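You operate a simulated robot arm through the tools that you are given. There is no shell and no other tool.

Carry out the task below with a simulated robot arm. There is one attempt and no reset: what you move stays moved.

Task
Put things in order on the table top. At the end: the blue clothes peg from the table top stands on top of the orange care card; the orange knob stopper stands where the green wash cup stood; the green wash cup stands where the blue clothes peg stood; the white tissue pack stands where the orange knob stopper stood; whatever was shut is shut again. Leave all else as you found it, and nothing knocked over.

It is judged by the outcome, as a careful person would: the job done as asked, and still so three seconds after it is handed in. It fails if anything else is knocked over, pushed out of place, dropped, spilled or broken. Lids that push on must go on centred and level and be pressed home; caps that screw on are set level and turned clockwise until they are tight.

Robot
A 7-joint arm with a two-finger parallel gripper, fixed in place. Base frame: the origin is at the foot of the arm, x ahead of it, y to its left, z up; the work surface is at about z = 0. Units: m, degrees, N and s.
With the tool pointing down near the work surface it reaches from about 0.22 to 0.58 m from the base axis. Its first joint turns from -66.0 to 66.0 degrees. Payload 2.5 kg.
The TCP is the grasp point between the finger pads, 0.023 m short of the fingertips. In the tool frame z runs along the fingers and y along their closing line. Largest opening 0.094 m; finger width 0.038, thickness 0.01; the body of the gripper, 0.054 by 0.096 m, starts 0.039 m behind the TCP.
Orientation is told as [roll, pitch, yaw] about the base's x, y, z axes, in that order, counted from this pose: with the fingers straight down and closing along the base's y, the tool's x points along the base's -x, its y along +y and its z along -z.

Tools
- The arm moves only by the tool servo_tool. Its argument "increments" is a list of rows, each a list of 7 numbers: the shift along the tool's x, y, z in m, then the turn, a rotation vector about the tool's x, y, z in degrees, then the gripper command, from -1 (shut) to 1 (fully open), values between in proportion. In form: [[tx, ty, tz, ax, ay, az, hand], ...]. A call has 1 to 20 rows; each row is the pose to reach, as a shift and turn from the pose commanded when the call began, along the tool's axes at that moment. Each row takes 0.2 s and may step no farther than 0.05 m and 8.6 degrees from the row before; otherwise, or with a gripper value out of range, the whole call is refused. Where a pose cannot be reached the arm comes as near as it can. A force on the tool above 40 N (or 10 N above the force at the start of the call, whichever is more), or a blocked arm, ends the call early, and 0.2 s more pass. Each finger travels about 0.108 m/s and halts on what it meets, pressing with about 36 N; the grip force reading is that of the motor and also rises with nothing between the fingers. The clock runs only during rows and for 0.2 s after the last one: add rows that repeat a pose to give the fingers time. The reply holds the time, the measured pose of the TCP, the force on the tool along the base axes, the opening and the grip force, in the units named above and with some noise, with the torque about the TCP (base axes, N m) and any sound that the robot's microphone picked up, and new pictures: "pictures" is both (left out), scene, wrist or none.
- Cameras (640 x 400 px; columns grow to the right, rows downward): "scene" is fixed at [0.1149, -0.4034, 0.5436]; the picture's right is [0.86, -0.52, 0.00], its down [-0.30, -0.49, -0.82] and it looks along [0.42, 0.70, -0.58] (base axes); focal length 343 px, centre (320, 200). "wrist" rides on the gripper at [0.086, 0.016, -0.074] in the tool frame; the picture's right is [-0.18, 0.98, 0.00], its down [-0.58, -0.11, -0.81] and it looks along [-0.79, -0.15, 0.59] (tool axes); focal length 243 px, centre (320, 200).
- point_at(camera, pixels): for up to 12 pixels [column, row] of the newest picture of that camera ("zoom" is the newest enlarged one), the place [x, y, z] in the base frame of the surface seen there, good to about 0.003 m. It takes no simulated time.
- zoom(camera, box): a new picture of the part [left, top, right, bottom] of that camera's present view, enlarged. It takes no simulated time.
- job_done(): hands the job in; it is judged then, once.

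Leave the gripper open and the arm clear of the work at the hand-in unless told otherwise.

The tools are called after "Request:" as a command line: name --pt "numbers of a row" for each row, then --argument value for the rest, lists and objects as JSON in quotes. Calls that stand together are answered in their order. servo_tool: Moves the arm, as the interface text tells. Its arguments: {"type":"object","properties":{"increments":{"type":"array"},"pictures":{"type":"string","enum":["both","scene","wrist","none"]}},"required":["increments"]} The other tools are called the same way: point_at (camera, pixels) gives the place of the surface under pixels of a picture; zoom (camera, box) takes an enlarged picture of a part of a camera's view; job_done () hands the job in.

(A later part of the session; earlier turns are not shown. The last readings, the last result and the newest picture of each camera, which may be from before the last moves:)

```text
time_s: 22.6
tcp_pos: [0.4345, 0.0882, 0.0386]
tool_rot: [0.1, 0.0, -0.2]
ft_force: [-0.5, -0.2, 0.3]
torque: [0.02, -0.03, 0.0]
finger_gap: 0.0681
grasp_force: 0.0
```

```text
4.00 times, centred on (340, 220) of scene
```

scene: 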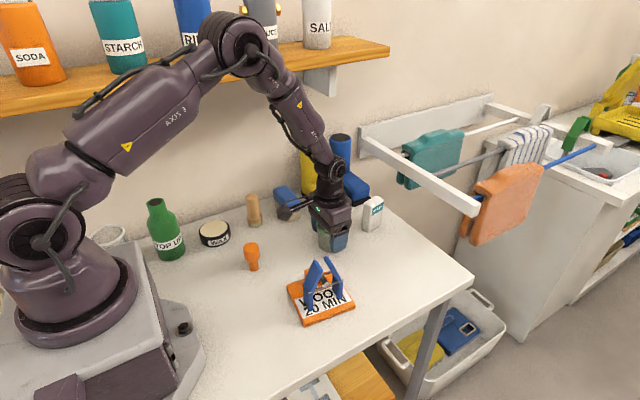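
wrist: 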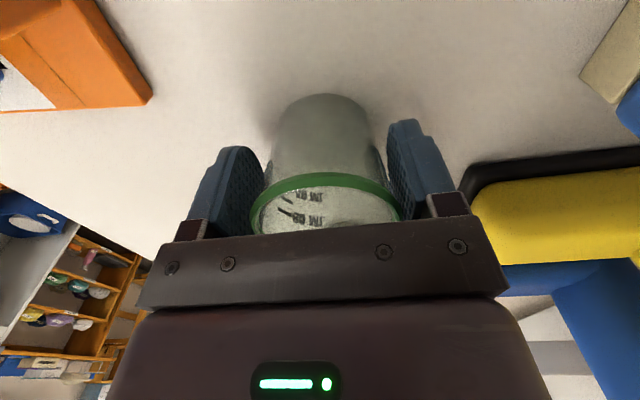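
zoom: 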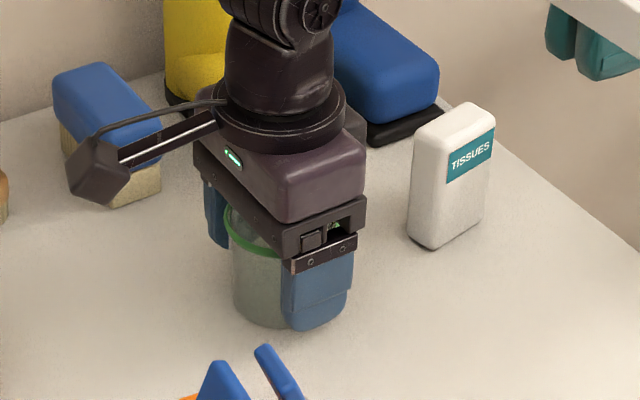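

From the rim's projection, the cup centre lies about 2.8 mm toward +y of the TCP. I'll shift +2.5 mm and then close gently in stages, watching the grip force.

Request:
servo_tool --pt "-0.001 0.0025 0 0 0 0 0.45" --pt "-0.001 0.0025 0 0 0 0 0.3" --pt "-0.001 0.0025 0 0 0 0 0.2" --pt "-0.001 0.0025 0 0 0 0 0.15" --pt "-0.001 0.0025 0 0 0 0 0.15" --pictures "wrist"

```text
time_s: 23.8
tcp_pos: [0.4367, 0.0919, 0.0393]
tool_rot: [0.0, 0.0, -0.2]
ft_force: [-0.7, 1.1, 0.8]
torque: [-0.01, 0.02, 0.03]
finger_gap: 0.0584
grasp_force: 36.0
```

wrist: 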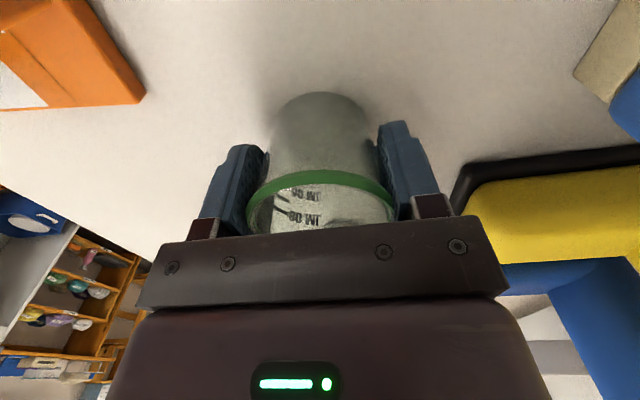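

The grip halted on the cup at a gap of 0.058. I'll lift it slowly and level.

Request:
servo_tool --pt "0 0 -0.005 0 0 0 0.1" --pt "0 0 -0.015 0 0 0 0.1" --pt "0 0 -0.03 0 0 0 0.1" --pt "0 0 -0.045 0 0 0 0.1" --pt "0 0 -0.06 0 0 0 0.1" --pt "0 0 -0.07 0 0 0 0.1" --pt "0 0 -0.07 0 0 0 0.1" --pictures "both"

```text
time_s: 25.4
tcp_pos: [0.4366, 0.0936, 0.1103]
tool_rot: [0.0, 0.0, -0.3]
ft_force: [0.4, 0.0, 0.1]
torque: [0.02, -0.06, -0.01]
finger_gap: 0.0585
grasp_force: 36.0
```

scene: 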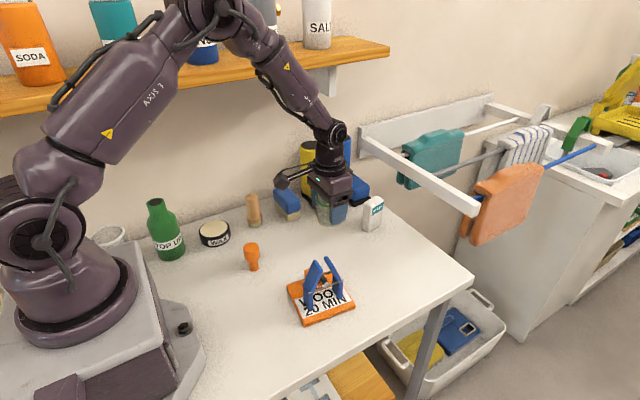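
wrist: 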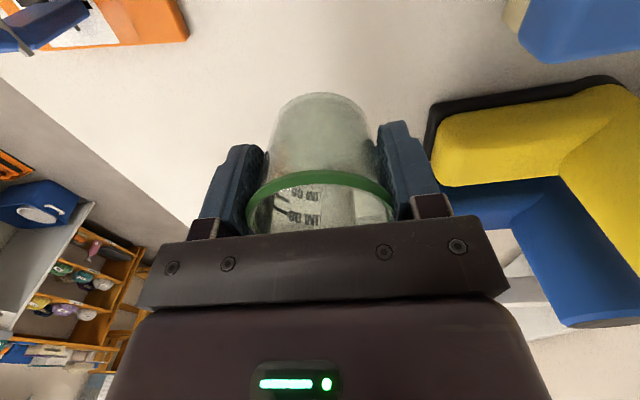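

The cup is held upright and level. I'll carry it toward -y first, clear of the tissue pack, and then out to the peg's old place at (0.5585, -0.0305), staying high.

Request:
servo_tool --pt "-0.01 -0.025 -0.005 0 0 0 0.1" --pt "-0.02 -0.055 -0.01 0 0 0 0.1" --pt "-0.035 -0.085 -0.01 0 0 0 0.1" --pt "-0.06 -0.11 -0.01 0 0 0 0.1" --pt "-0.085 -0.1234 -0.01 0 0 0 0.1" --pt "-0.11 -0.1234 -0.01 0 0 0 0.1" --pt "-0.1226 -0.1234 -0.01 0 0 0 0.1" --pt "-0.1226 -0.1234 -0.01 0 0 0 0.1" --pictures "both"

```text
time_s: 27.2
tcp_pos: [0.5581, -0.0296, 0.1197]
tool_rot: [0.0, -0.1, -0.1]
ft_force: [-0.3, -0.1, -0.8]
torque: [-0.01, 0.03, -0.03]
finger_gap: 0.0578
grasp_force: 35.8
```

scene: 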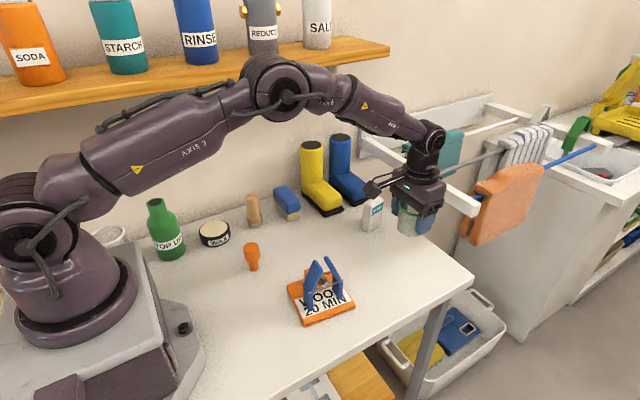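
wrist: 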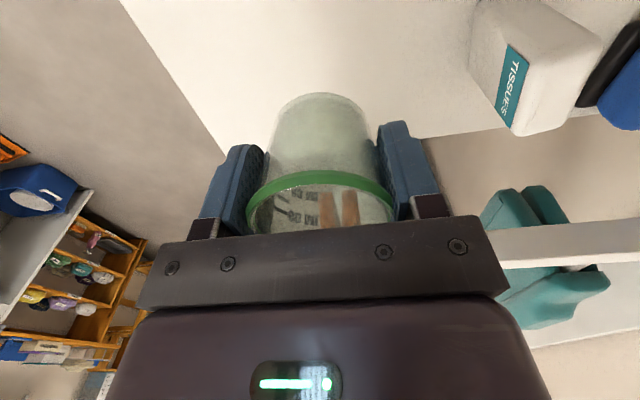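

I'm over the peg's old place at (0.558, -0.030). I'll lower until the cup's base is a few millimetres above the table.

Request:
servo_tool --pt "0 0 0.015 0 0 0 0.1" --pt "0 0 0.033 0 0 0 0.1" --pt "0 0 0.051 0 0 0 0.1" --pt "0 0 0.066 0 0 0 0.1" --pt "0 0 0.074 0 0 0 0.1" --pt "0 0 0.0765 0 0 0 0.1" --pt "0 0 0.0765 0 0 0 0.1" --pictures "scene"

Request:
zoom --camera "scene" --box '[350, 170, 470, 280]'

```text
time_s: 28.8
tcp_pos: [0.5587, -0.0305, 0.043]
tool_rot: [0.1, 0.0, -0.2]
ft_force: [0.2, 0.8, 0.6]
torque: [0.03, 0.01, -0.03]
finger_gap: 0.0579
grasp_force: 35.6
```

scene: 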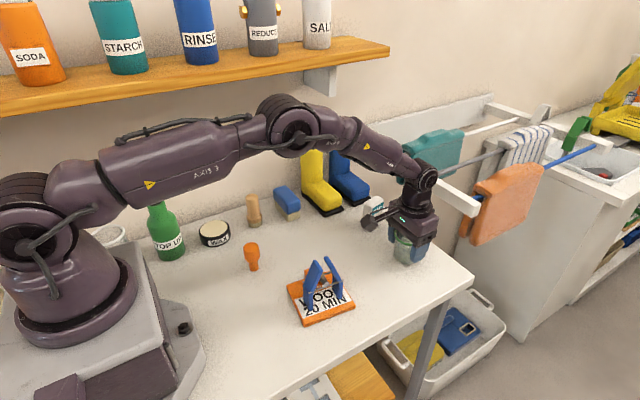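

```text
3.64 times, centred on (410, 225) of scene
```

zoom: 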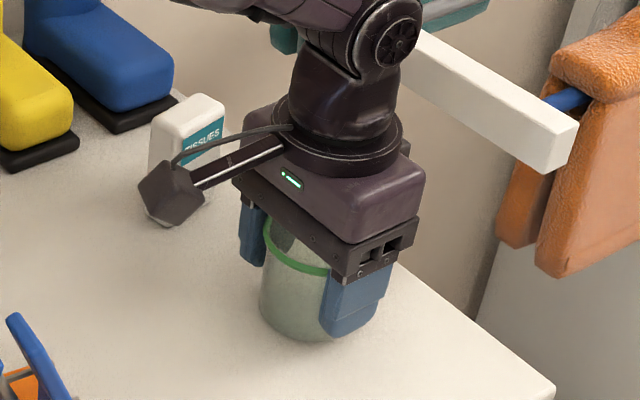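

The cup is at (0.5587, -0.0305), about 3 to 4 mm above the table. I'll go down in 1 mm steps and watch the force.

Request:
servo_tool --pt "0 0 0.001 0 0 0 0.1" --pt "0 0 0.002 0 0 0 0.1" --pt "0 0 0.003 0 0 0 0.1" --pt "0 0 0.003 0 0 0 0.1" --pictures "none"

```text
time_s: 29.8
tcp_pos: [0.5581, -0.03, 0.0397]
tool_rot: [-0.1, 0.0, -0.1]
ft_force: [-0.1, -0.5, -0.3]
torque: [-0.01, 0.02, 0.0]
finger_gap: 0.0579
grasp_force: 35.6
```

No contact yet. I'll continue in half-millimetre steps.

Request:
servo_tool --pt "0 0 0.0005 0 0 0 0.1" --pt "0 0 0.001 0 0 0 0.1" --pt "0 0 0.001 0 0 0 0.1" --pictures "none"

```text
time_s: 30.6
tcp_pos: [0.5582, -0.0307, 0.0405]
tool_rot: [0.0, -0.1, -0.1]
ft_force: [-1.7, 0.3, 5.7]
torque: [0.07, 0.07, 0.06]
finger_gap: 0.0575
grasp_force: 36.2
```

The cup's base touches with a light 6 N. I'll open gradually to release it.

Request:
servo_tool --pt "0 0 0 0 0 0 0.28" --pt "0 0 0 0 0 0 0.4" --pt "0 0 0 0 0 0 0.7" --pt "0 0 0 0 0 0 1" --pt "0 0 0 0 0 0 1" --pictures "both"

Request:
zoom --camera "wrist" --box '[160, 60, 480, 260]'

```text
time_s: 31.8
tcp_pos: [0.5584, -0.0315, 0.0388]
tool_rot: [0.0, -0.1, -0.2]
ft_force: [-0.6, 0.0, 0.3]
torque: [-0.03, 0.02, 0.0]
finger_gap: 0.0939
grasp_force: 0.0
```

scene: 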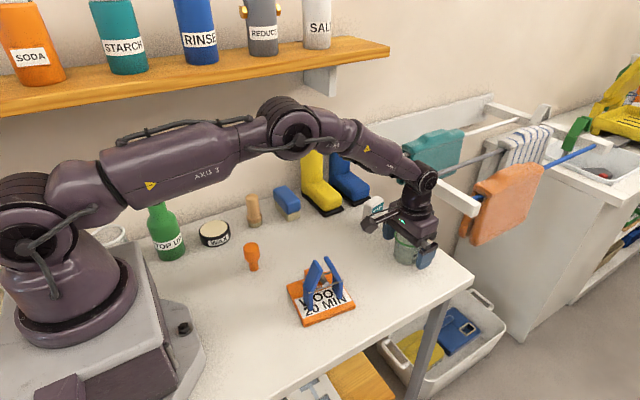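
wrist: 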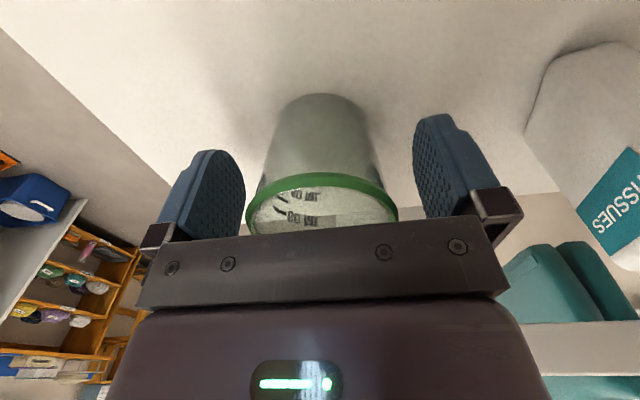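

```text
2.00 times, centred on (320, 160) of wrist
```

zoom: 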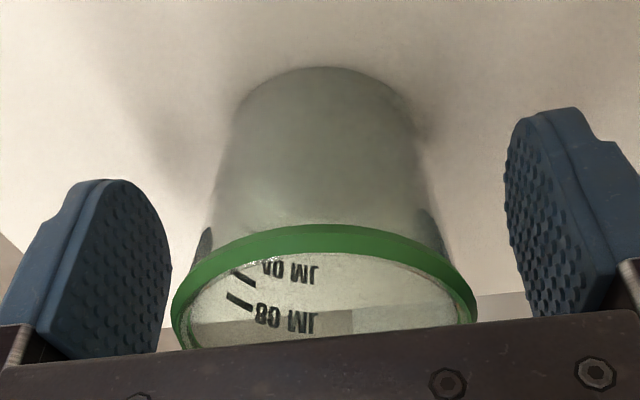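

The cup is free and upright. I'll rise straight up and carry on to (0.245, 0.115, 0.24) to view the stopper.

Request:
servo_tool --pt "0 0 -0.02 0 0 0 1" --pt "0 0 -0.05 0 0 0 1" --pt "0 0 -0.085 0 0 0 1" --pt "0 0 -0.12 0 0 0 1" --pt "0.02 0.01 -0.14 0 0 0 1" --pt "0.05 0.025 -0.16 0 0 0 1" --pt "0.085 0.04 -0.175 0 0 0 1" --pt "0.12 0.056 -0.185 0 0 0 1" --pt "0.155 0.072 -0.19 0 0 0 1" --pt "0.19 0.088 -0.195 0 0 0 1" --pt "0.225 0.105 -0.2 0 0 0 1" --pt "0.26 0.121 -0.2 0 0 0 1" --pt "0.29 0.135 -0.2 0 0 0 1" --pt "0.313 0.146 -0.2 0 0 0 1" --pt "0.313 0.146 -0.2 0 0 0 1" --pictures "both"

Request:
zoom --camera "scene" --box '[220, 170, 460, 330]'

Request:
zoom --camera "wrist" --box '[240, 0, 400, 100]'

```text
time_s: 35.0
tcp_pos: [0.2429, 0.1165, 0.2375]
tool_rot: [0.0, -0.1, -0.2]
ft_force: [0.4, 0.2, 0.9]
torque: [0.03, 0.0, 0.01]
finger_gap: 0.0939
grasp_force: 0.0
```

scene: 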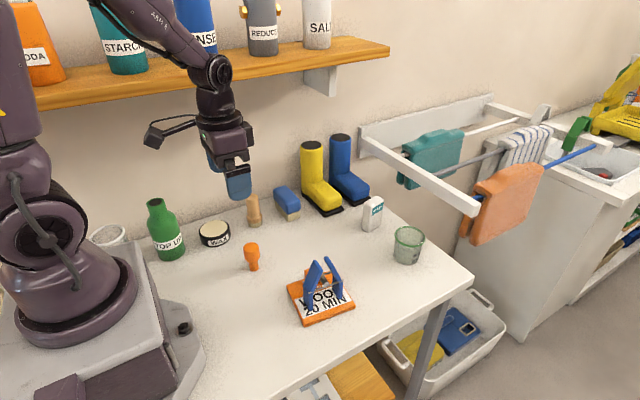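
wrist: 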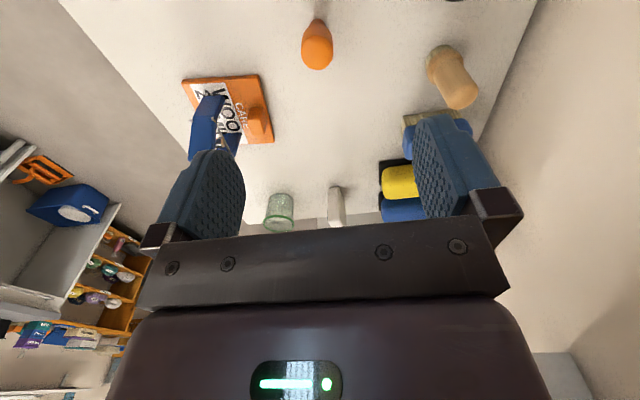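

```text
2.50 times, centred on (340, 250) of scene
```

zoom: 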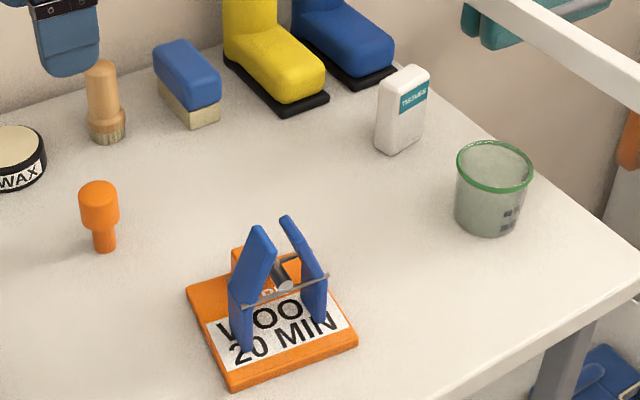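

```text
4.00 times, centred on (320, 50) of wrist
```

zoom: 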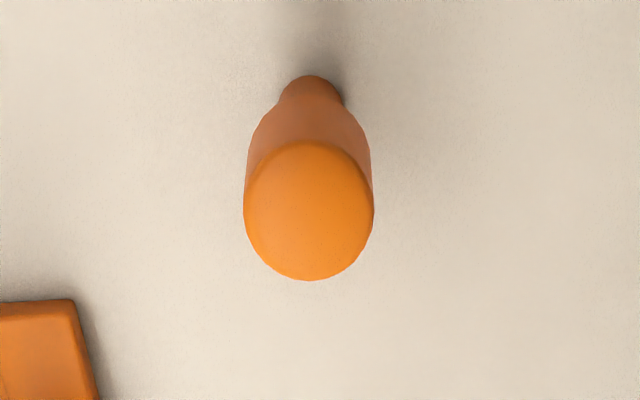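

The cup stands where the peg was. Now I'll measure the stopper's head, centred at (309,210) in the zoom, and its stem.

Request:
point_at --camera "zoom" --pixels '[[250, 205], [368, 205], [308, 148], [308, 274], [309, 210], [270, 165], [345, 165], [308, 120], [308, 95], [290, 92], [335, 92], [309, 82]]'

Request:
point_at --camera "scene" --pixels '[[251, 243], [245, 250], [258, 249], [251, 255], [249, 265], [256, 266], [252, 269], [397, 231], [420, 232], [408, 243], [404, 228], [404, 260]]'

```text
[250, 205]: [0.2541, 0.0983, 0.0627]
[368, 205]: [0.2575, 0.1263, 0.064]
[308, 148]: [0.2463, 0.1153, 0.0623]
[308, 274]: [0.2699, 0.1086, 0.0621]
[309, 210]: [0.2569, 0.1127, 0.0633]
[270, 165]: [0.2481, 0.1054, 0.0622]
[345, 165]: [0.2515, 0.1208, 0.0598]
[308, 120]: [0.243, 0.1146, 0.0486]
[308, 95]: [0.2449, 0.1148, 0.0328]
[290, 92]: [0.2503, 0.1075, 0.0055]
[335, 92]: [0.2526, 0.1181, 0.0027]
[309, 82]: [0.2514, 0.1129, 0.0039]
```

```text
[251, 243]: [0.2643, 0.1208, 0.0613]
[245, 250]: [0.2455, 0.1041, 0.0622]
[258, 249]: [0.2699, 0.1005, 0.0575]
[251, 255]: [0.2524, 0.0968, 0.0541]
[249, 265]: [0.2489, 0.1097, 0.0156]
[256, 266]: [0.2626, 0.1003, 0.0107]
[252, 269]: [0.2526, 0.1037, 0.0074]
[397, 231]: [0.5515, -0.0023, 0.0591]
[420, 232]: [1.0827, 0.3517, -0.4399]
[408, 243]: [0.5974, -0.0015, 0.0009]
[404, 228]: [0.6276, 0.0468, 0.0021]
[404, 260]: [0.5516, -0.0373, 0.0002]
```

The stopper head is centred at (0.257, 0.112), with a radius of about 0.0145, a top at z 0.063 and a stem below z 0.03. I'll descend over it to z 0.11 first.

Request:
servo_tool --pt "-0.005 -0.002 0.03 0 0 0 0.6" --pt "-0.01 -0.003 0.06 0 0 0 0.5" --pt "-0.0143 -0.0043 0.09 0 0 0 0.5" --pt "-0.0143 -0.0043 0.115 0 0 0 0.5" --pt "-0.0143 -0.0043 0.125 0 0 0 0.5" --pt "-0.0143 -0.0043 0.125 0 0 0 0.5" --pictures "both"

Request:
zoom --camera "wrist" --box '[200, 30, 440, 230]'

```text
time_s: 36.4
tcp_pos: [0.2619, 0.1087, 0.116]
tool_rot: [0.0, 0.1, -0.2]
ft_force: [0.2, 0.3, -0.7]
torque: [-0.01, -0.03, 0.02]
finger_gap: 0.0705
grasp_force: 0.1
```

scene: 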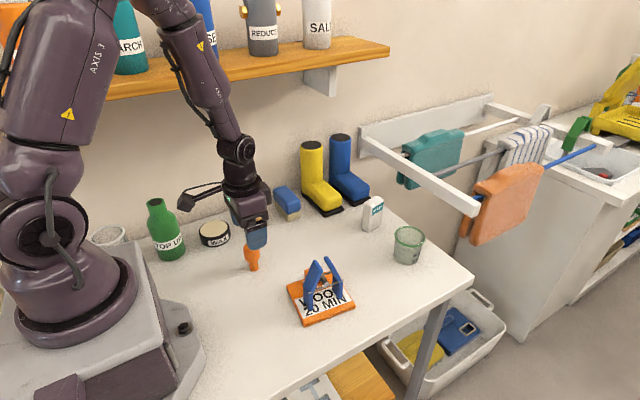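
wrist: 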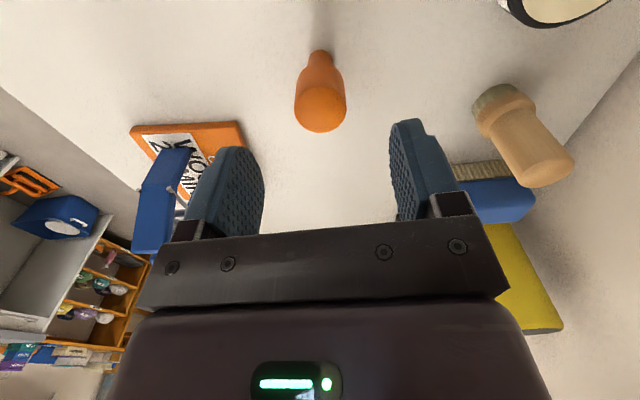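

```text
2.00 times, centred on (320, 130) of wrist
```

zoom: 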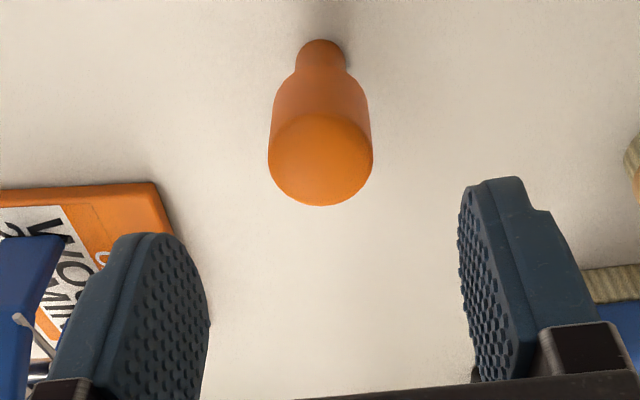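

The projection puts the stopper 2.7 mm toward -x and 0.7 mm toward +y of the TCP. I'll correct for that, descend to z≈0.047 and close on the head.

Request:
servo_tool --pt "0.003 0.001 0.015 0 0 0 0.5" --pt "0.003 0.001 0.035 0 0 0 0.5" --pt "0.003 0.001 0.055 0 0 0 0.4" --pt "0.003 0.001 0.069 0 0 0 0.2" --pt "0.003 0.001 0.069 0 0 0 0.0" --pt "0.003 0.001 0.069 0 0 0 -0.2" --pt "0.003 0.001 0.069 0 0 0 -0.2" --pictures "both"

Request:
zoom --camera "wrist" --box '[220, 60, 420, 230]'

Request:
zoom --camera "scene" --box '[200, 200, 300, 280]'

```text
time_s: 38.0
tcp_pos: [0.2591, 0.1119, 0.0469]
tool_rot: [0.0, -0.1, -0.1]
ft_force: [-0.3, -0.3, 0.4]
torque: [0.0, 0.0, 0.0]
finger_gap: 0.0376
grasp_force: 0.1
```

scene: 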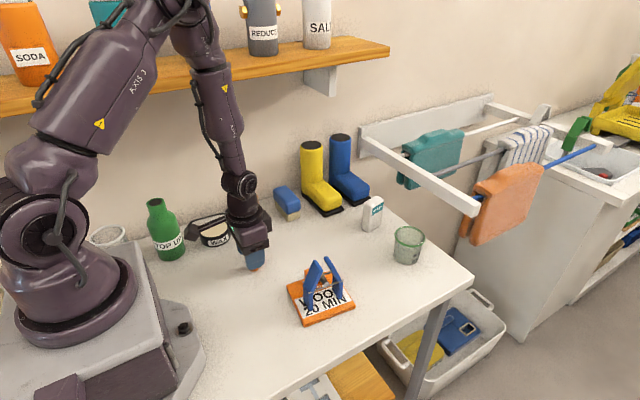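
wrist: 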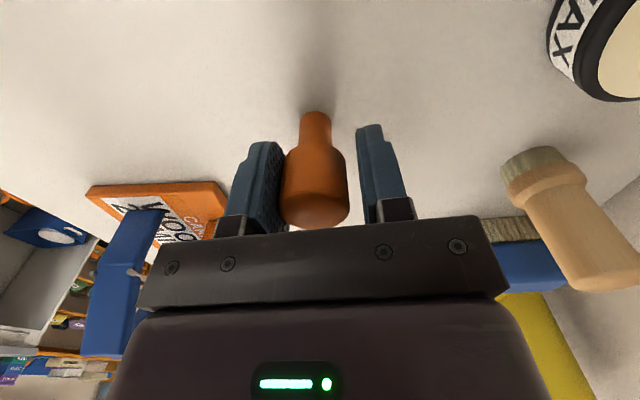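

```text
2.35 times, centred on (320, 145) of wrist
```

zoom: 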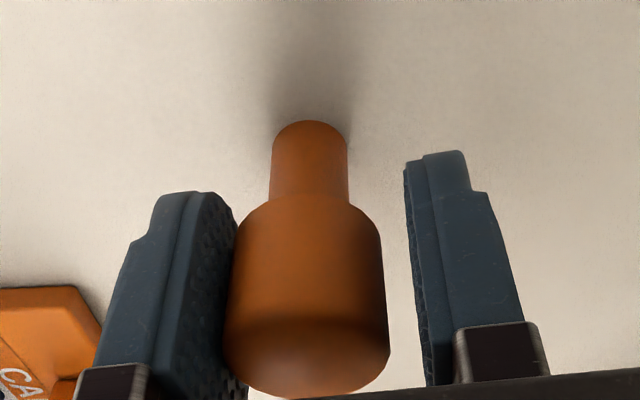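

```text
5.00 times, centred on (250, 240) of scene
```

zoom: 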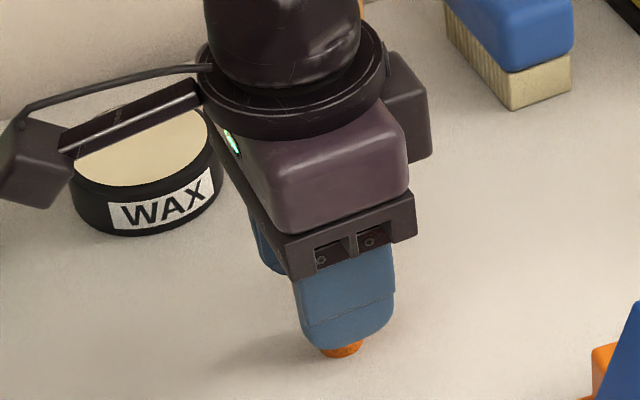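

The stopper head sits about 1.9 mm toward -y in the gap. I'll shift by that amount and close.

Request:
servo_tool --pt "0 -0.0018 0 0 0 0 -0.2" --pt "0 -0.0018 0 0 0 0 -0.3" --pt "0 -0.0018 0 0 0 0 -0.6" --pt "0 -0.0018 0 0 0 0 -0.6" --pt "0 -0.0018 0 0 0 0 -0.6" --pictures "wrist"

```text
time_s: 39.2
tcp_pos: [0.2593, 0.1109, 0.0472]
tool_rot: [0.0, 0.0, -0.2]
ft_force: [-0.1, 0.7, 0.1]
torque: [0.02, -0.03, -0.02]
finger_gap: 0.0305
grasp_force: 36.3
```

wrist: 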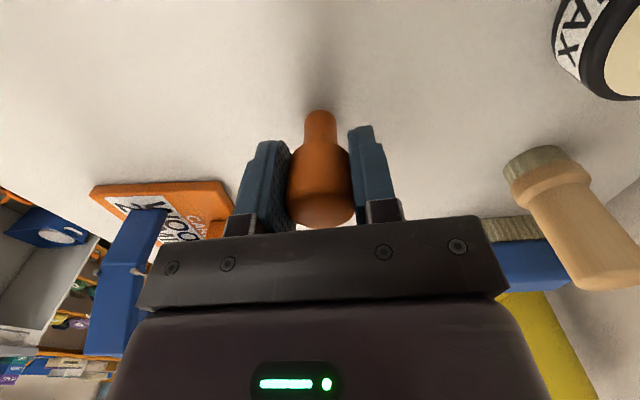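

The stopper is gripped at a gap of 0.0305. I'll lift it and carry it to the cup's old place at (0.437, 0.093).

Request:
servo_tool --pt "0 0 -0.008 0 0 0 -0.6" --pt "0 0 -0.025 0 0 0 -0.6" --pt "0 0 -0.045 0 0 0 -0.6" --pt "-0.01 -0.001 -0.06 0 0 0 -0.6" --pt "-0.035 -0.004 -0.07 0 0 0 -0.6" --pt "-0.065 -0.007 -0.07 0 0 0 -0.6" --pt "-0.095 -0.01 -0.07 0 0 0 -0.6" --pt "-0.125 -0.013 -0.07 0 0 0 -0.6" --pt "-0.155 -0.016 -0.07 0 0 0 -0.6" --pt "-0.178 -0.0175 -0.07 0 0 0 -0.6" --pt "-0.178 -0.0175 -0.07 0 0 0 -0.6" --pt "-0.178 -0.0175 -0.07 0 0 0 -0.6" --pictures "both"

```text
time_s: 41.8
tcp_pos: [0.4355, 0.0925, 0.1171]
tool_rot: [0.1, -0.1, -0.1]
ft_force: [0.7, 1.0, -0.3]
torque: [0.0, 0.01, 0.0]
finger_gap: 0.0301
grasp_force: 36.0
```

scene: 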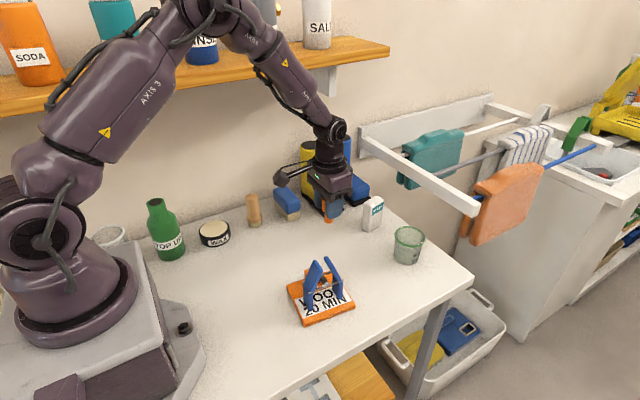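
wrist: 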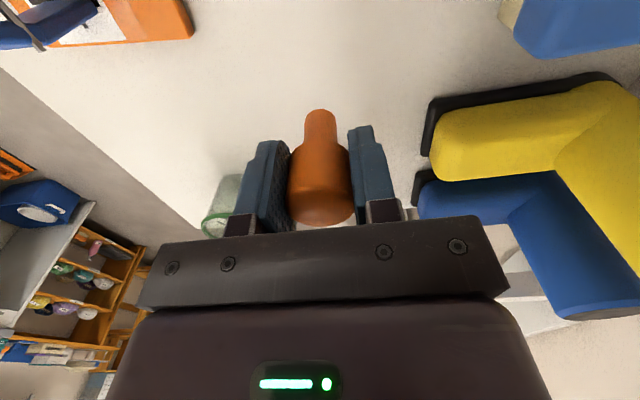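

The TCP is at (0.4355, 0.0925), within about 1.5 mm of the target. I'll lower to just above the table.

Request:
servo_tool --pt "-0.001 0.0005 0.015 0 0 0 -0.6" --pt "-0.001 0.0005 0.033 0 0 0 -0.6" --pt "-0.001 0.0005 0.05 0 0 0 -0.6" --pt "-0.001 0.0005 0.062 0 0 0 -0.6" --pt "-0.001 0.0005 0.067 0 0 0 -0.6" --pt "-0.001 0.0005 0.067 0 0 0 -0.6" --pictures "none"

Request:
servo_tool --pt "0 0 0.001 0 0 0 -0.6" --pt "0 0 0.002 0 0 0 -0.6" --pt "0 0 0.002 0 0 0 -0.6" --pictures "none"

```text
time_s: 43.2
tcp_pos: [0.4377, 0.0933, 0.0506]
tool_rot: [0.0, 0.0, -0.3]
ft_force: [-0.2, 0.0, 0.4]
torque: [0.01, -0.01, -0.05]
finger_gap: 0.0301
grasp_force: 36.2
```

```text
time_s: 44.0
tcp_pos: [0.4388, 0.0939, 0.0484]
tool_rot: [-0.1, 0.0, -0.2]
ft_force: [-5.3, -1.7, 17.9]
torque: [-0.03, 0.24, -0.04]
finger_gap: 0.0304
grasp_force: 35.6
```

The stem touches the table with 18 N. I'll ease up by half a millimetre and release.

Request:
servo_tool --pt "0 0 -0.0005 0 0 0 -0.6" --pt "0 0 -0.0005 0 0 0 -0.3" --pt "0 0 -0.0005 0 0 0 -0.15" --pt "0 0 -0.0005 0 0 0 0.2" --pt "0 0 -0.0005 0 0 0 0.5" --pt "0 0 -0.0005 0 0 0 0.5" --pictures "both"

Request:
zoom --camera "wrist" --box '[200, 60, 440, 240]'

```text
time_s: 45.4
tcp_pos: [0.4379, 0.0935, 0.0469]
tool_rot: [-0.1, 0.0, -0.2]
ft_force: [-0.1, -0.3, 0.2]
torque: [-0.01, -0.02, -0.01]
finger_gap: 0.0704
grasp_force: 0.1
```

scene: 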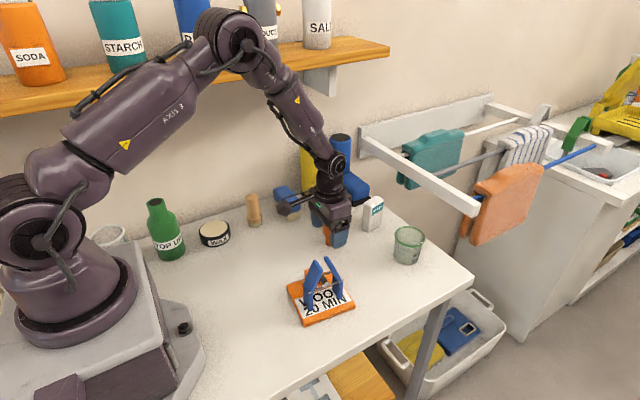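
wrist: 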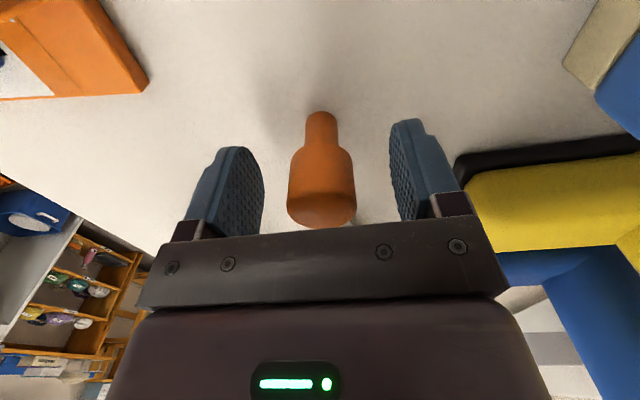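

```text
2.22 times, centred on (320, 150) of wrist
```

zoom: 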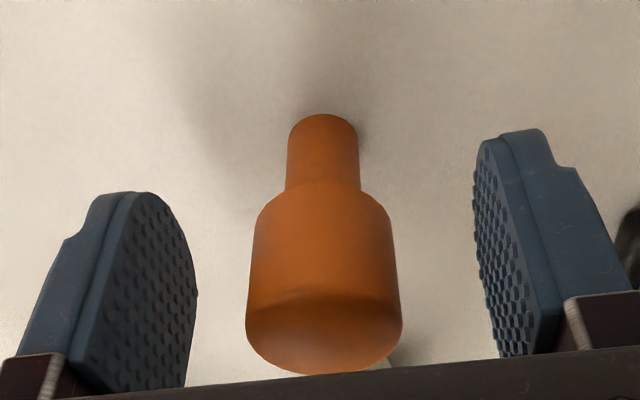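

The stopper stands upright in the cup's old place. I'll rise straight up with the gripper open and then look at the tissue pack.

Request:
servo_tool --pt "0 0 -0.015 0 0 0 0.5" --pt "0 0 -0.04 0 0 0 0.5" --pt "0 0 -0.075 0 0 0 0.7" --pt "0 0 -0.11 0 0 0 1" --pt "0 0 -0.145 0 0 0 1" --pt "0 0 -0.16 0 0 0 1" --pt "0 0 -0.16 0 0 0 1" --pictures "both"

Request:
zoom --camera "wrist" --box '[220, 0, 460, 200]'

Request:
zoom --camera "scene" --box '[300, 180, 450, 280]'

```text
time_s: 47.0
tcp_pos: [0.4402, 0.0949, 0.2059]
tool_rot: [0.0, 0.0, -0.1]
ft_force: [0.8, -0.4, -0.8]
torque: [-0.01, 0.04, -0.02]
finger_gap: 0.0939
grasp_force: 0.1
```

scene: 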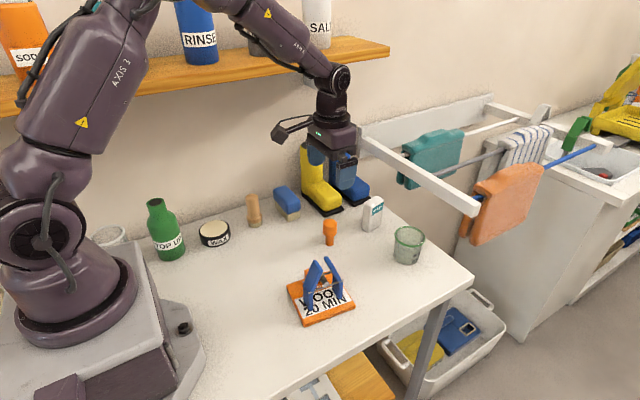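
wrist: 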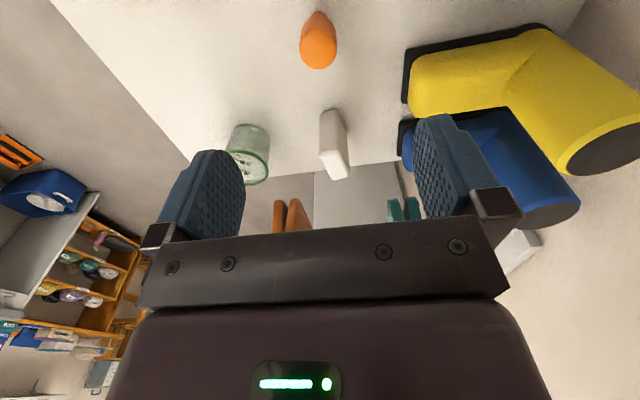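

```text
2.00 times, centred on (340, 100) of wrist
```

zoom: 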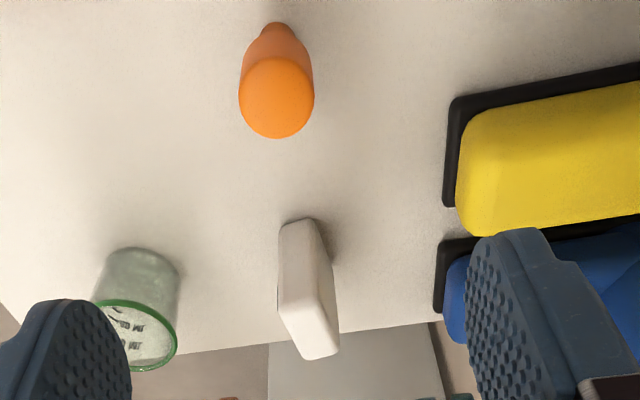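

```text
4.00 times, centred on (375, 230) of scene
```

zoom: 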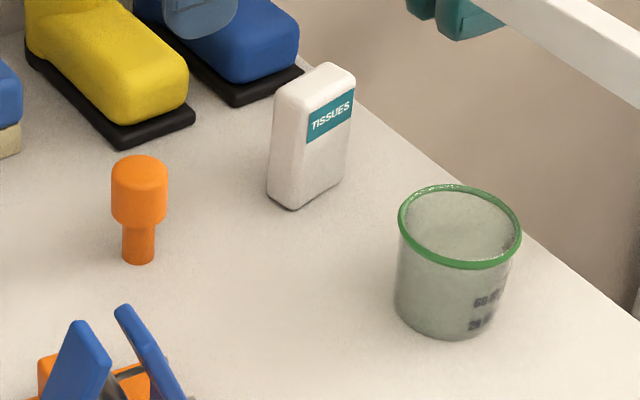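

All good so far. I'll measure the tissue pack's top face in the wrist view and its front face in the scene zoom.

Request:
point_at --camera "wrist" --pixels '[[323, 152], [331, 177], [348, 174], [342, 149], [336, 163], [328, 165], [345, 160], [333, 150], [321, 115], [336, 111], [340, 176], [325, 130]]'

Request:
point_at --camera "zoom" --pixels '[[276, 100], [300, 106], [350, 77], [328, 66], [290, 204], [270, 188], [343, 176], [315, 86], [300, 150], [335, 140], [300, 195], [340, 170]]'

```text
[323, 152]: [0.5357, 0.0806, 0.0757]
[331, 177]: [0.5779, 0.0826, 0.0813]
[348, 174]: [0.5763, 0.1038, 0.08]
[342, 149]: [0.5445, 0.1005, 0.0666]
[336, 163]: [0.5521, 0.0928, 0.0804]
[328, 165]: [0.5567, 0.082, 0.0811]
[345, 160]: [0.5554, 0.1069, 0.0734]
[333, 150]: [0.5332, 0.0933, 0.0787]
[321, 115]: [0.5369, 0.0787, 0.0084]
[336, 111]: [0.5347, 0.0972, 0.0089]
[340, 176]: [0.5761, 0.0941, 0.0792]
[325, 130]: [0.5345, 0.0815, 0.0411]
```

```text
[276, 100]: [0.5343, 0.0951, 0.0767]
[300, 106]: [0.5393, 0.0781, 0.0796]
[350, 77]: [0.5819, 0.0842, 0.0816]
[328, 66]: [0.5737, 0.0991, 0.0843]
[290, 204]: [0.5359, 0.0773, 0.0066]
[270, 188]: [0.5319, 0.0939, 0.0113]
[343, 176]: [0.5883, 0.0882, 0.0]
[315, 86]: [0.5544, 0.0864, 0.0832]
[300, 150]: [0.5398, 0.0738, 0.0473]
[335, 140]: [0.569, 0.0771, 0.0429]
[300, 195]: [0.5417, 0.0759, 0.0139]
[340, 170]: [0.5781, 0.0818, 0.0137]
```

The pack is centred at about (0.558, 0.092), is 0.025 thick, has a yaw of about +8° and a top at z 0.082. I'll move above it at z 0.14, yaw +8, with the gripper open.

Request:
servo_tool --pt "-0.03 -0.001 0.0 0 0 -2 1" --pt "-0.06 -0.002 0.01 0 0 -4 1" --pt "-0.09 -0.003 0.025 0 0 -6 0.8" --pt "-0.117 -0.003 0.045 0 0 -8 0.6" --pt "-0.117 -0.003 0.066 0 0 -8 0.5" --pt "-0.117 -0.003 0.066 0 0 -8 0.5" --pt "-0.117 -0.003 0.066 0 0 -8 0.5" --pictures "both"

Request:
zoom --camera "wrist" --box '[200, 0, 440, 200]'

```text
time_s: 48.6
tcp_pos: [0.5545, 0.0911, 0.1445]
tool_rot: [0.0, 0.0, 7.8]
ft_force: [0.6, -0.2, -0.3]
torque: [0.03, -0.01, 0.02]
finger_gap: 0.0705
grasp_force: 0.0
```

scene: 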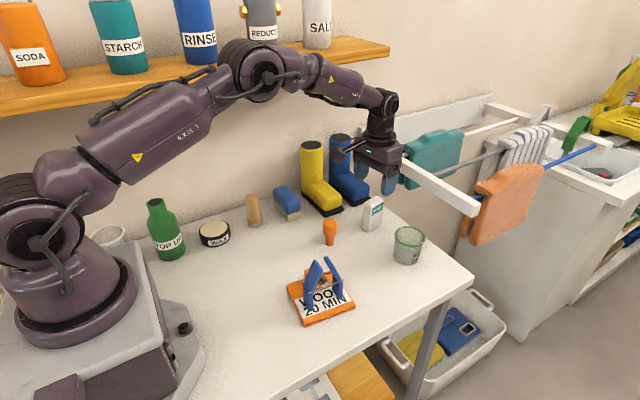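
wrist: 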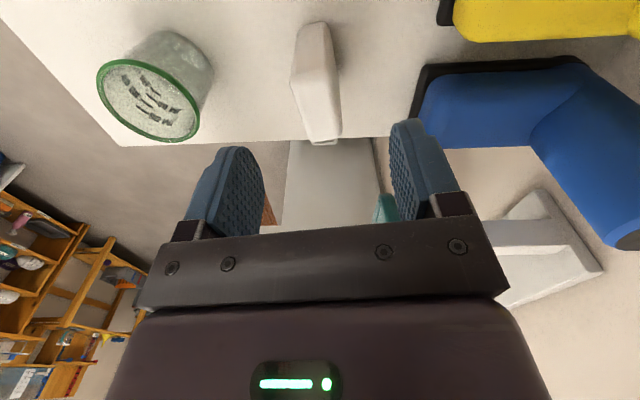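

```text
2.00 times, centred on (320, 100) of wrist
```

zoom: 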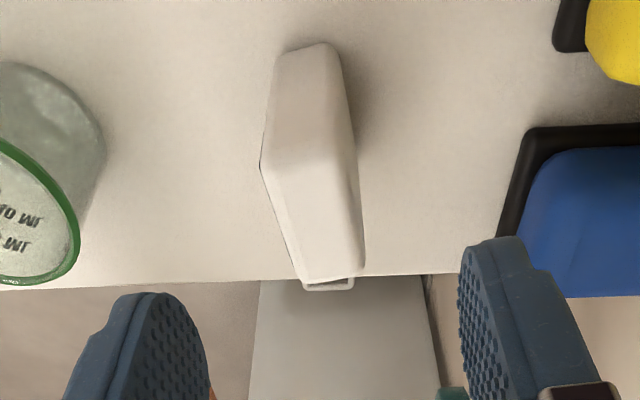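

I'll measure the pack's top face again from here to check centring and yaw.

Request:
point_at --camera "zoom" --pixels '[[268, 168], [345, 160], [303, 275], [355, 268], [310, 160], [328, 272], [285, 220], [352, 215], [278, 60], [335, 55], [318, 220], [276, 110]]'

```text
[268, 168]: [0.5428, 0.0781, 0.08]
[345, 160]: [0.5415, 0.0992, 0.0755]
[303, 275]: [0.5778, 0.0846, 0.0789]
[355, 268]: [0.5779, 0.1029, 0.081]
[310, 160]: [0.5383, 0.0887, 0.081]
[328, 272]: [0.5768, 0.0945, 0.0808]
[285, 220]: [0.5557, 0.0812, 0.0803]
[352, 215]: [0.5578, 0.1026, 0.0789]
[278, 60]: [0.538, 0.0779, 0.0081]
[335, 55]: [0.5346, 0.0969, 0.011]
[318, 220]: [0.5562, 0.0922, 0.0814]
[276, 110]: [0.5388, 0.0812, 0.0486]
```

The pack is 4 to 6 mm ahead in x and about 1 mm toward -y of the TCP. I'll correct, descend to z≈0.055 and narrow the fingers partway.

Request:
servo_tool --pt "-0.005 -0.0012 0.01 0 0 0 0.5" --pt "-0.005 -0.0012 0.03 0 0 0 0.5" --pt "-0.005 -0.0012 0.05 0 0 0 0.5" --pt "-0.005 -0.0012 0.07 0 0 0 0.5" --pt "-0.005 -0.0012 0.0885 0 0 0 0.3" --pt "-0.005 -0.0012 0.0885 0 0 0 0.0" --pt "-0.005 -0.0012 0.0885 0 0 0 -0.25" --pt "-0.005 -0.0012 0.0885 0 0 0 -0.25" --pictures "both"

Request:
zoom --camera "wrist" --box '[200, 60, 440, 240]'

Request:
zoom --camera "scene" --box '[310, 130, 450, 280]'

```text
time_s: 50.4
tcp_pos: [0.5599, 0.0899, 0.0528]
tool_rot: [0.0, -0.1, 7.9]
ft_force: [0.0, 0.0, 0.2]
torque: [0.01, -0.01, 0.02]
finger_gap: 0.0352
grasp_force: 0.0
```

scene: 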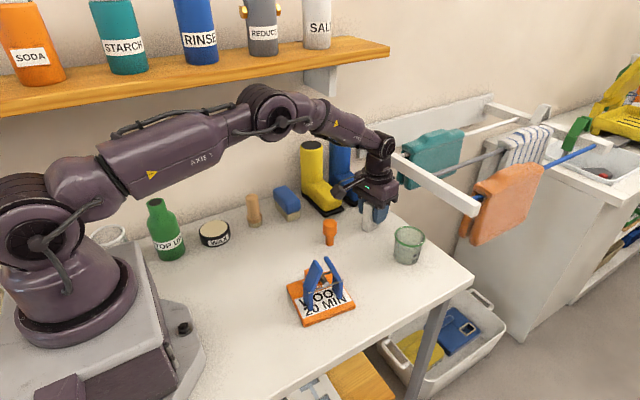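
wrist: 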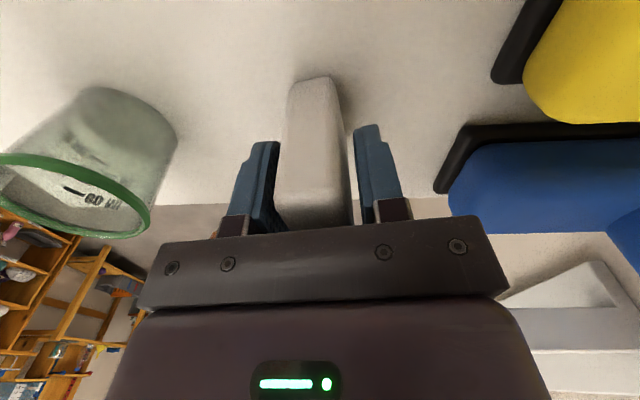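

```text
2.22 times, centred on (320, 150) of wrist
```

zoom: 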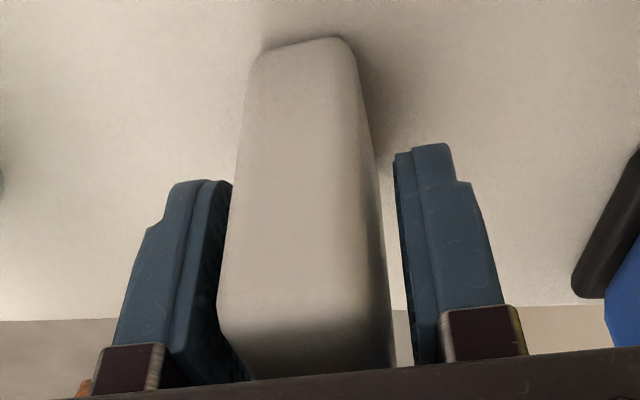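

```text
2.67 times, centred on (380, 205) of scene
```

zoom: 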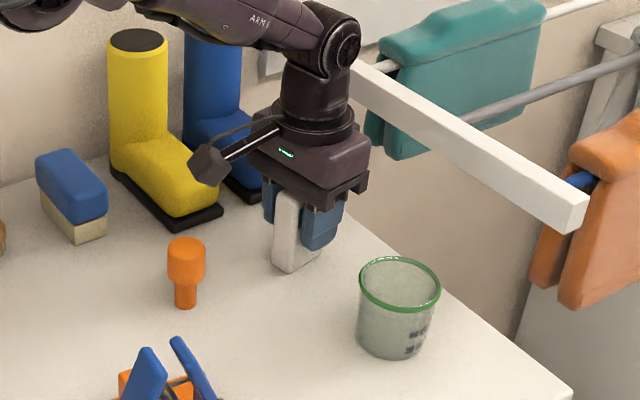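

The pack is roughly centred between the pads. I'll close on it.

Request:
servo_tool --pt "0 0 0 0 0 0 -0.35" --pt "0 0 0 0 0 0 -0.45" --pt "0 0 0 0 0 0 -0.7" --pt "0 0 0 0 0 0 -0.7" --pt "0 0 0 0 0 0 -0.7" --pictures "both"

Request:
zoom --camera "scene" --box '[310, 130, 450, 280]'

```text
time_s: 51.6
tcp_pos: [0.5594, 0.0902, 0.0538]
tool_rot: [0.0, -0.1, 7.8]
ft_force: [0.3, 0.8, -0.4]
torque: [0.03, 0.01, -0.04]
finger_gap: 0.025
grasp_force: 36.0
```

scene: 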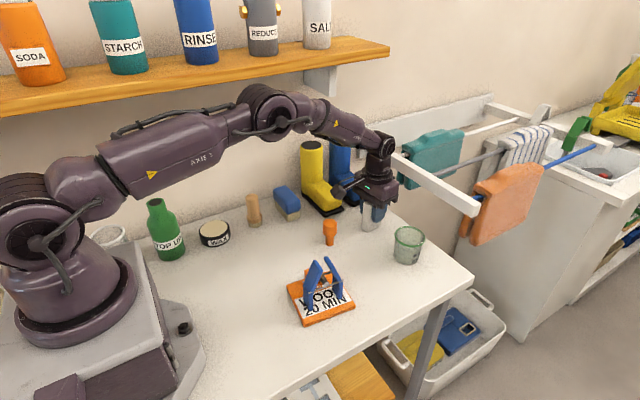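
wrist: 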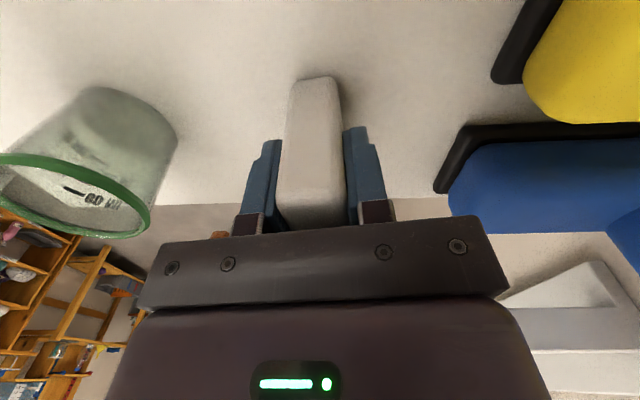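

```text
2.67 times, centred on (380, 205) of scene
```

zoom: 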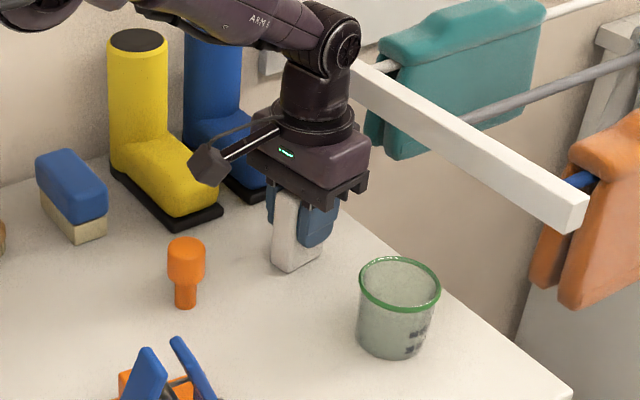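

The pack is gripped at a gap of 0.025. I'll lift it straight up and then check the hold.

Request:
servo_tool --pt "0 0 -0.006 0 0 0 -0.7" --pt "0 0 -0.02 0 0 0 -0.7" --pt "0 0 -0.04 0 0 0 -0.7" --pt "0 0 -0.06 0 0 0 -0.7" --pt "0 0 -0.08 0 0 0 -0.7" --pt "0 0 -0.1 0 0 0 -0.7" --pt "0 0 -0.1 0 0 0 -0.7" --pictures "both"

```text
time_s: 53.2
tcp_pos: [0.5579, 0.0903, 0.1536]
tool_rot: [-0.1, 0.0, 7.9]
ft_force: [-1.0, 0.4, 0.2]
torque: [-0.02, -0.02, 0.02]
finger_gap: 0.0251
grasp_force: 36.1
```

scene: 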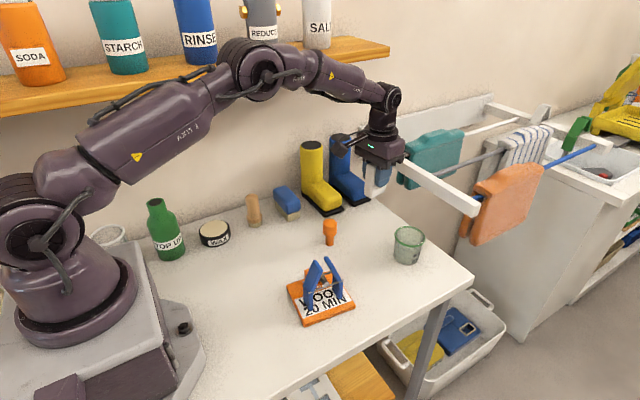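
wrist: 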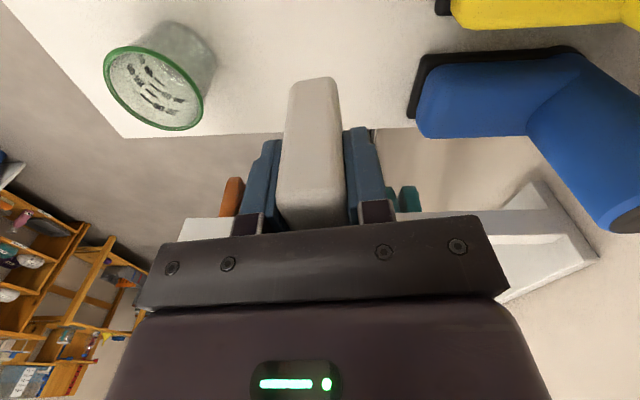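

The hold is solid. Next I'll carry the pack high over the stopper to the stopper's old place at (0.258, 0.1115).

Request:
servo_tool --pt "0.0134 0.0028 -0.005 0 0 0 -0.7" --pt "0.0402 0.0084 -0.01 0 0 0 -0.7" --pt "0.067 0.014 -0.01 0 0 0 -0.7" --pt "0.0938 0.0196 -0.01 0 0 0 -0.7" --pt "0.1206 0.0252 -0.01 0 0 0 -0.7" --pt "0.1474 0.0308 -0.01 0 0 0 -0.7" --pt "0.1742 0.0364 -0.01 0 0 0 -0.7" --pt "0.201 0.042 -0.01 0 0 0 -0.7" --pt "0.2278 0.0477 -0.01 0 0 0 -0.7" --pt "0.2546 0.0533 -0.01 0 0 0 -0.7" --pt "0.28 0.0587 -0.01 0 0 0 -0.7" --pt "0.2943 0.0617 -0.01 0 0 0 -0.7" --pt "0.2943 0.0617 -0.01 0 0 0 -0.7" --pt "0.2943 0.0617 -0.01 0 0 0 -0.7" --pictures "both"

```text
time_s: 56.2
tcp_pos: [0.2597, 0.1117, 0.1626]
tool_rot: [-0.1, 0.0, 7.9]
ft_force: [0.2, -0.3, 0.1]
torque: [0.01, 0.0, 0.02]
finger_gap: 0.0248
grasp_force: 36.7
```

scene: 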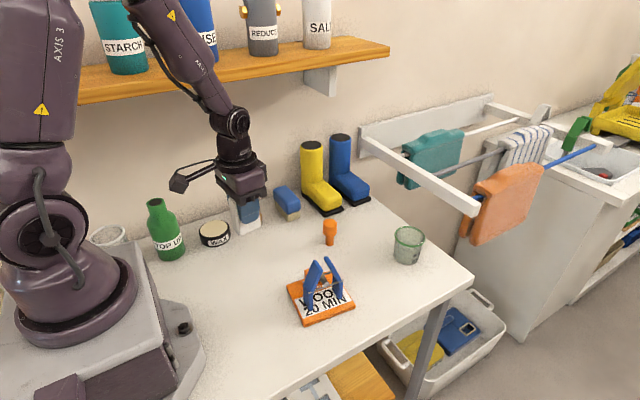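
wrist: 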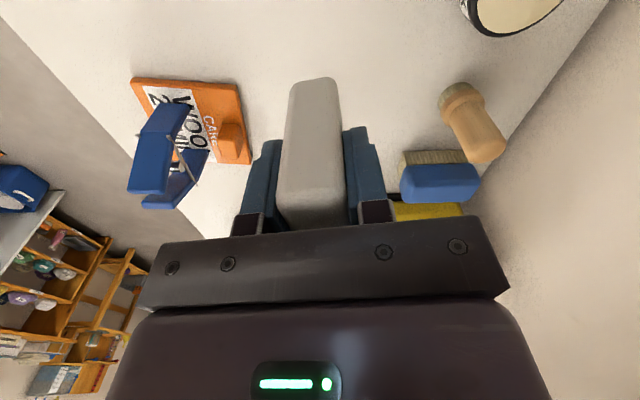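

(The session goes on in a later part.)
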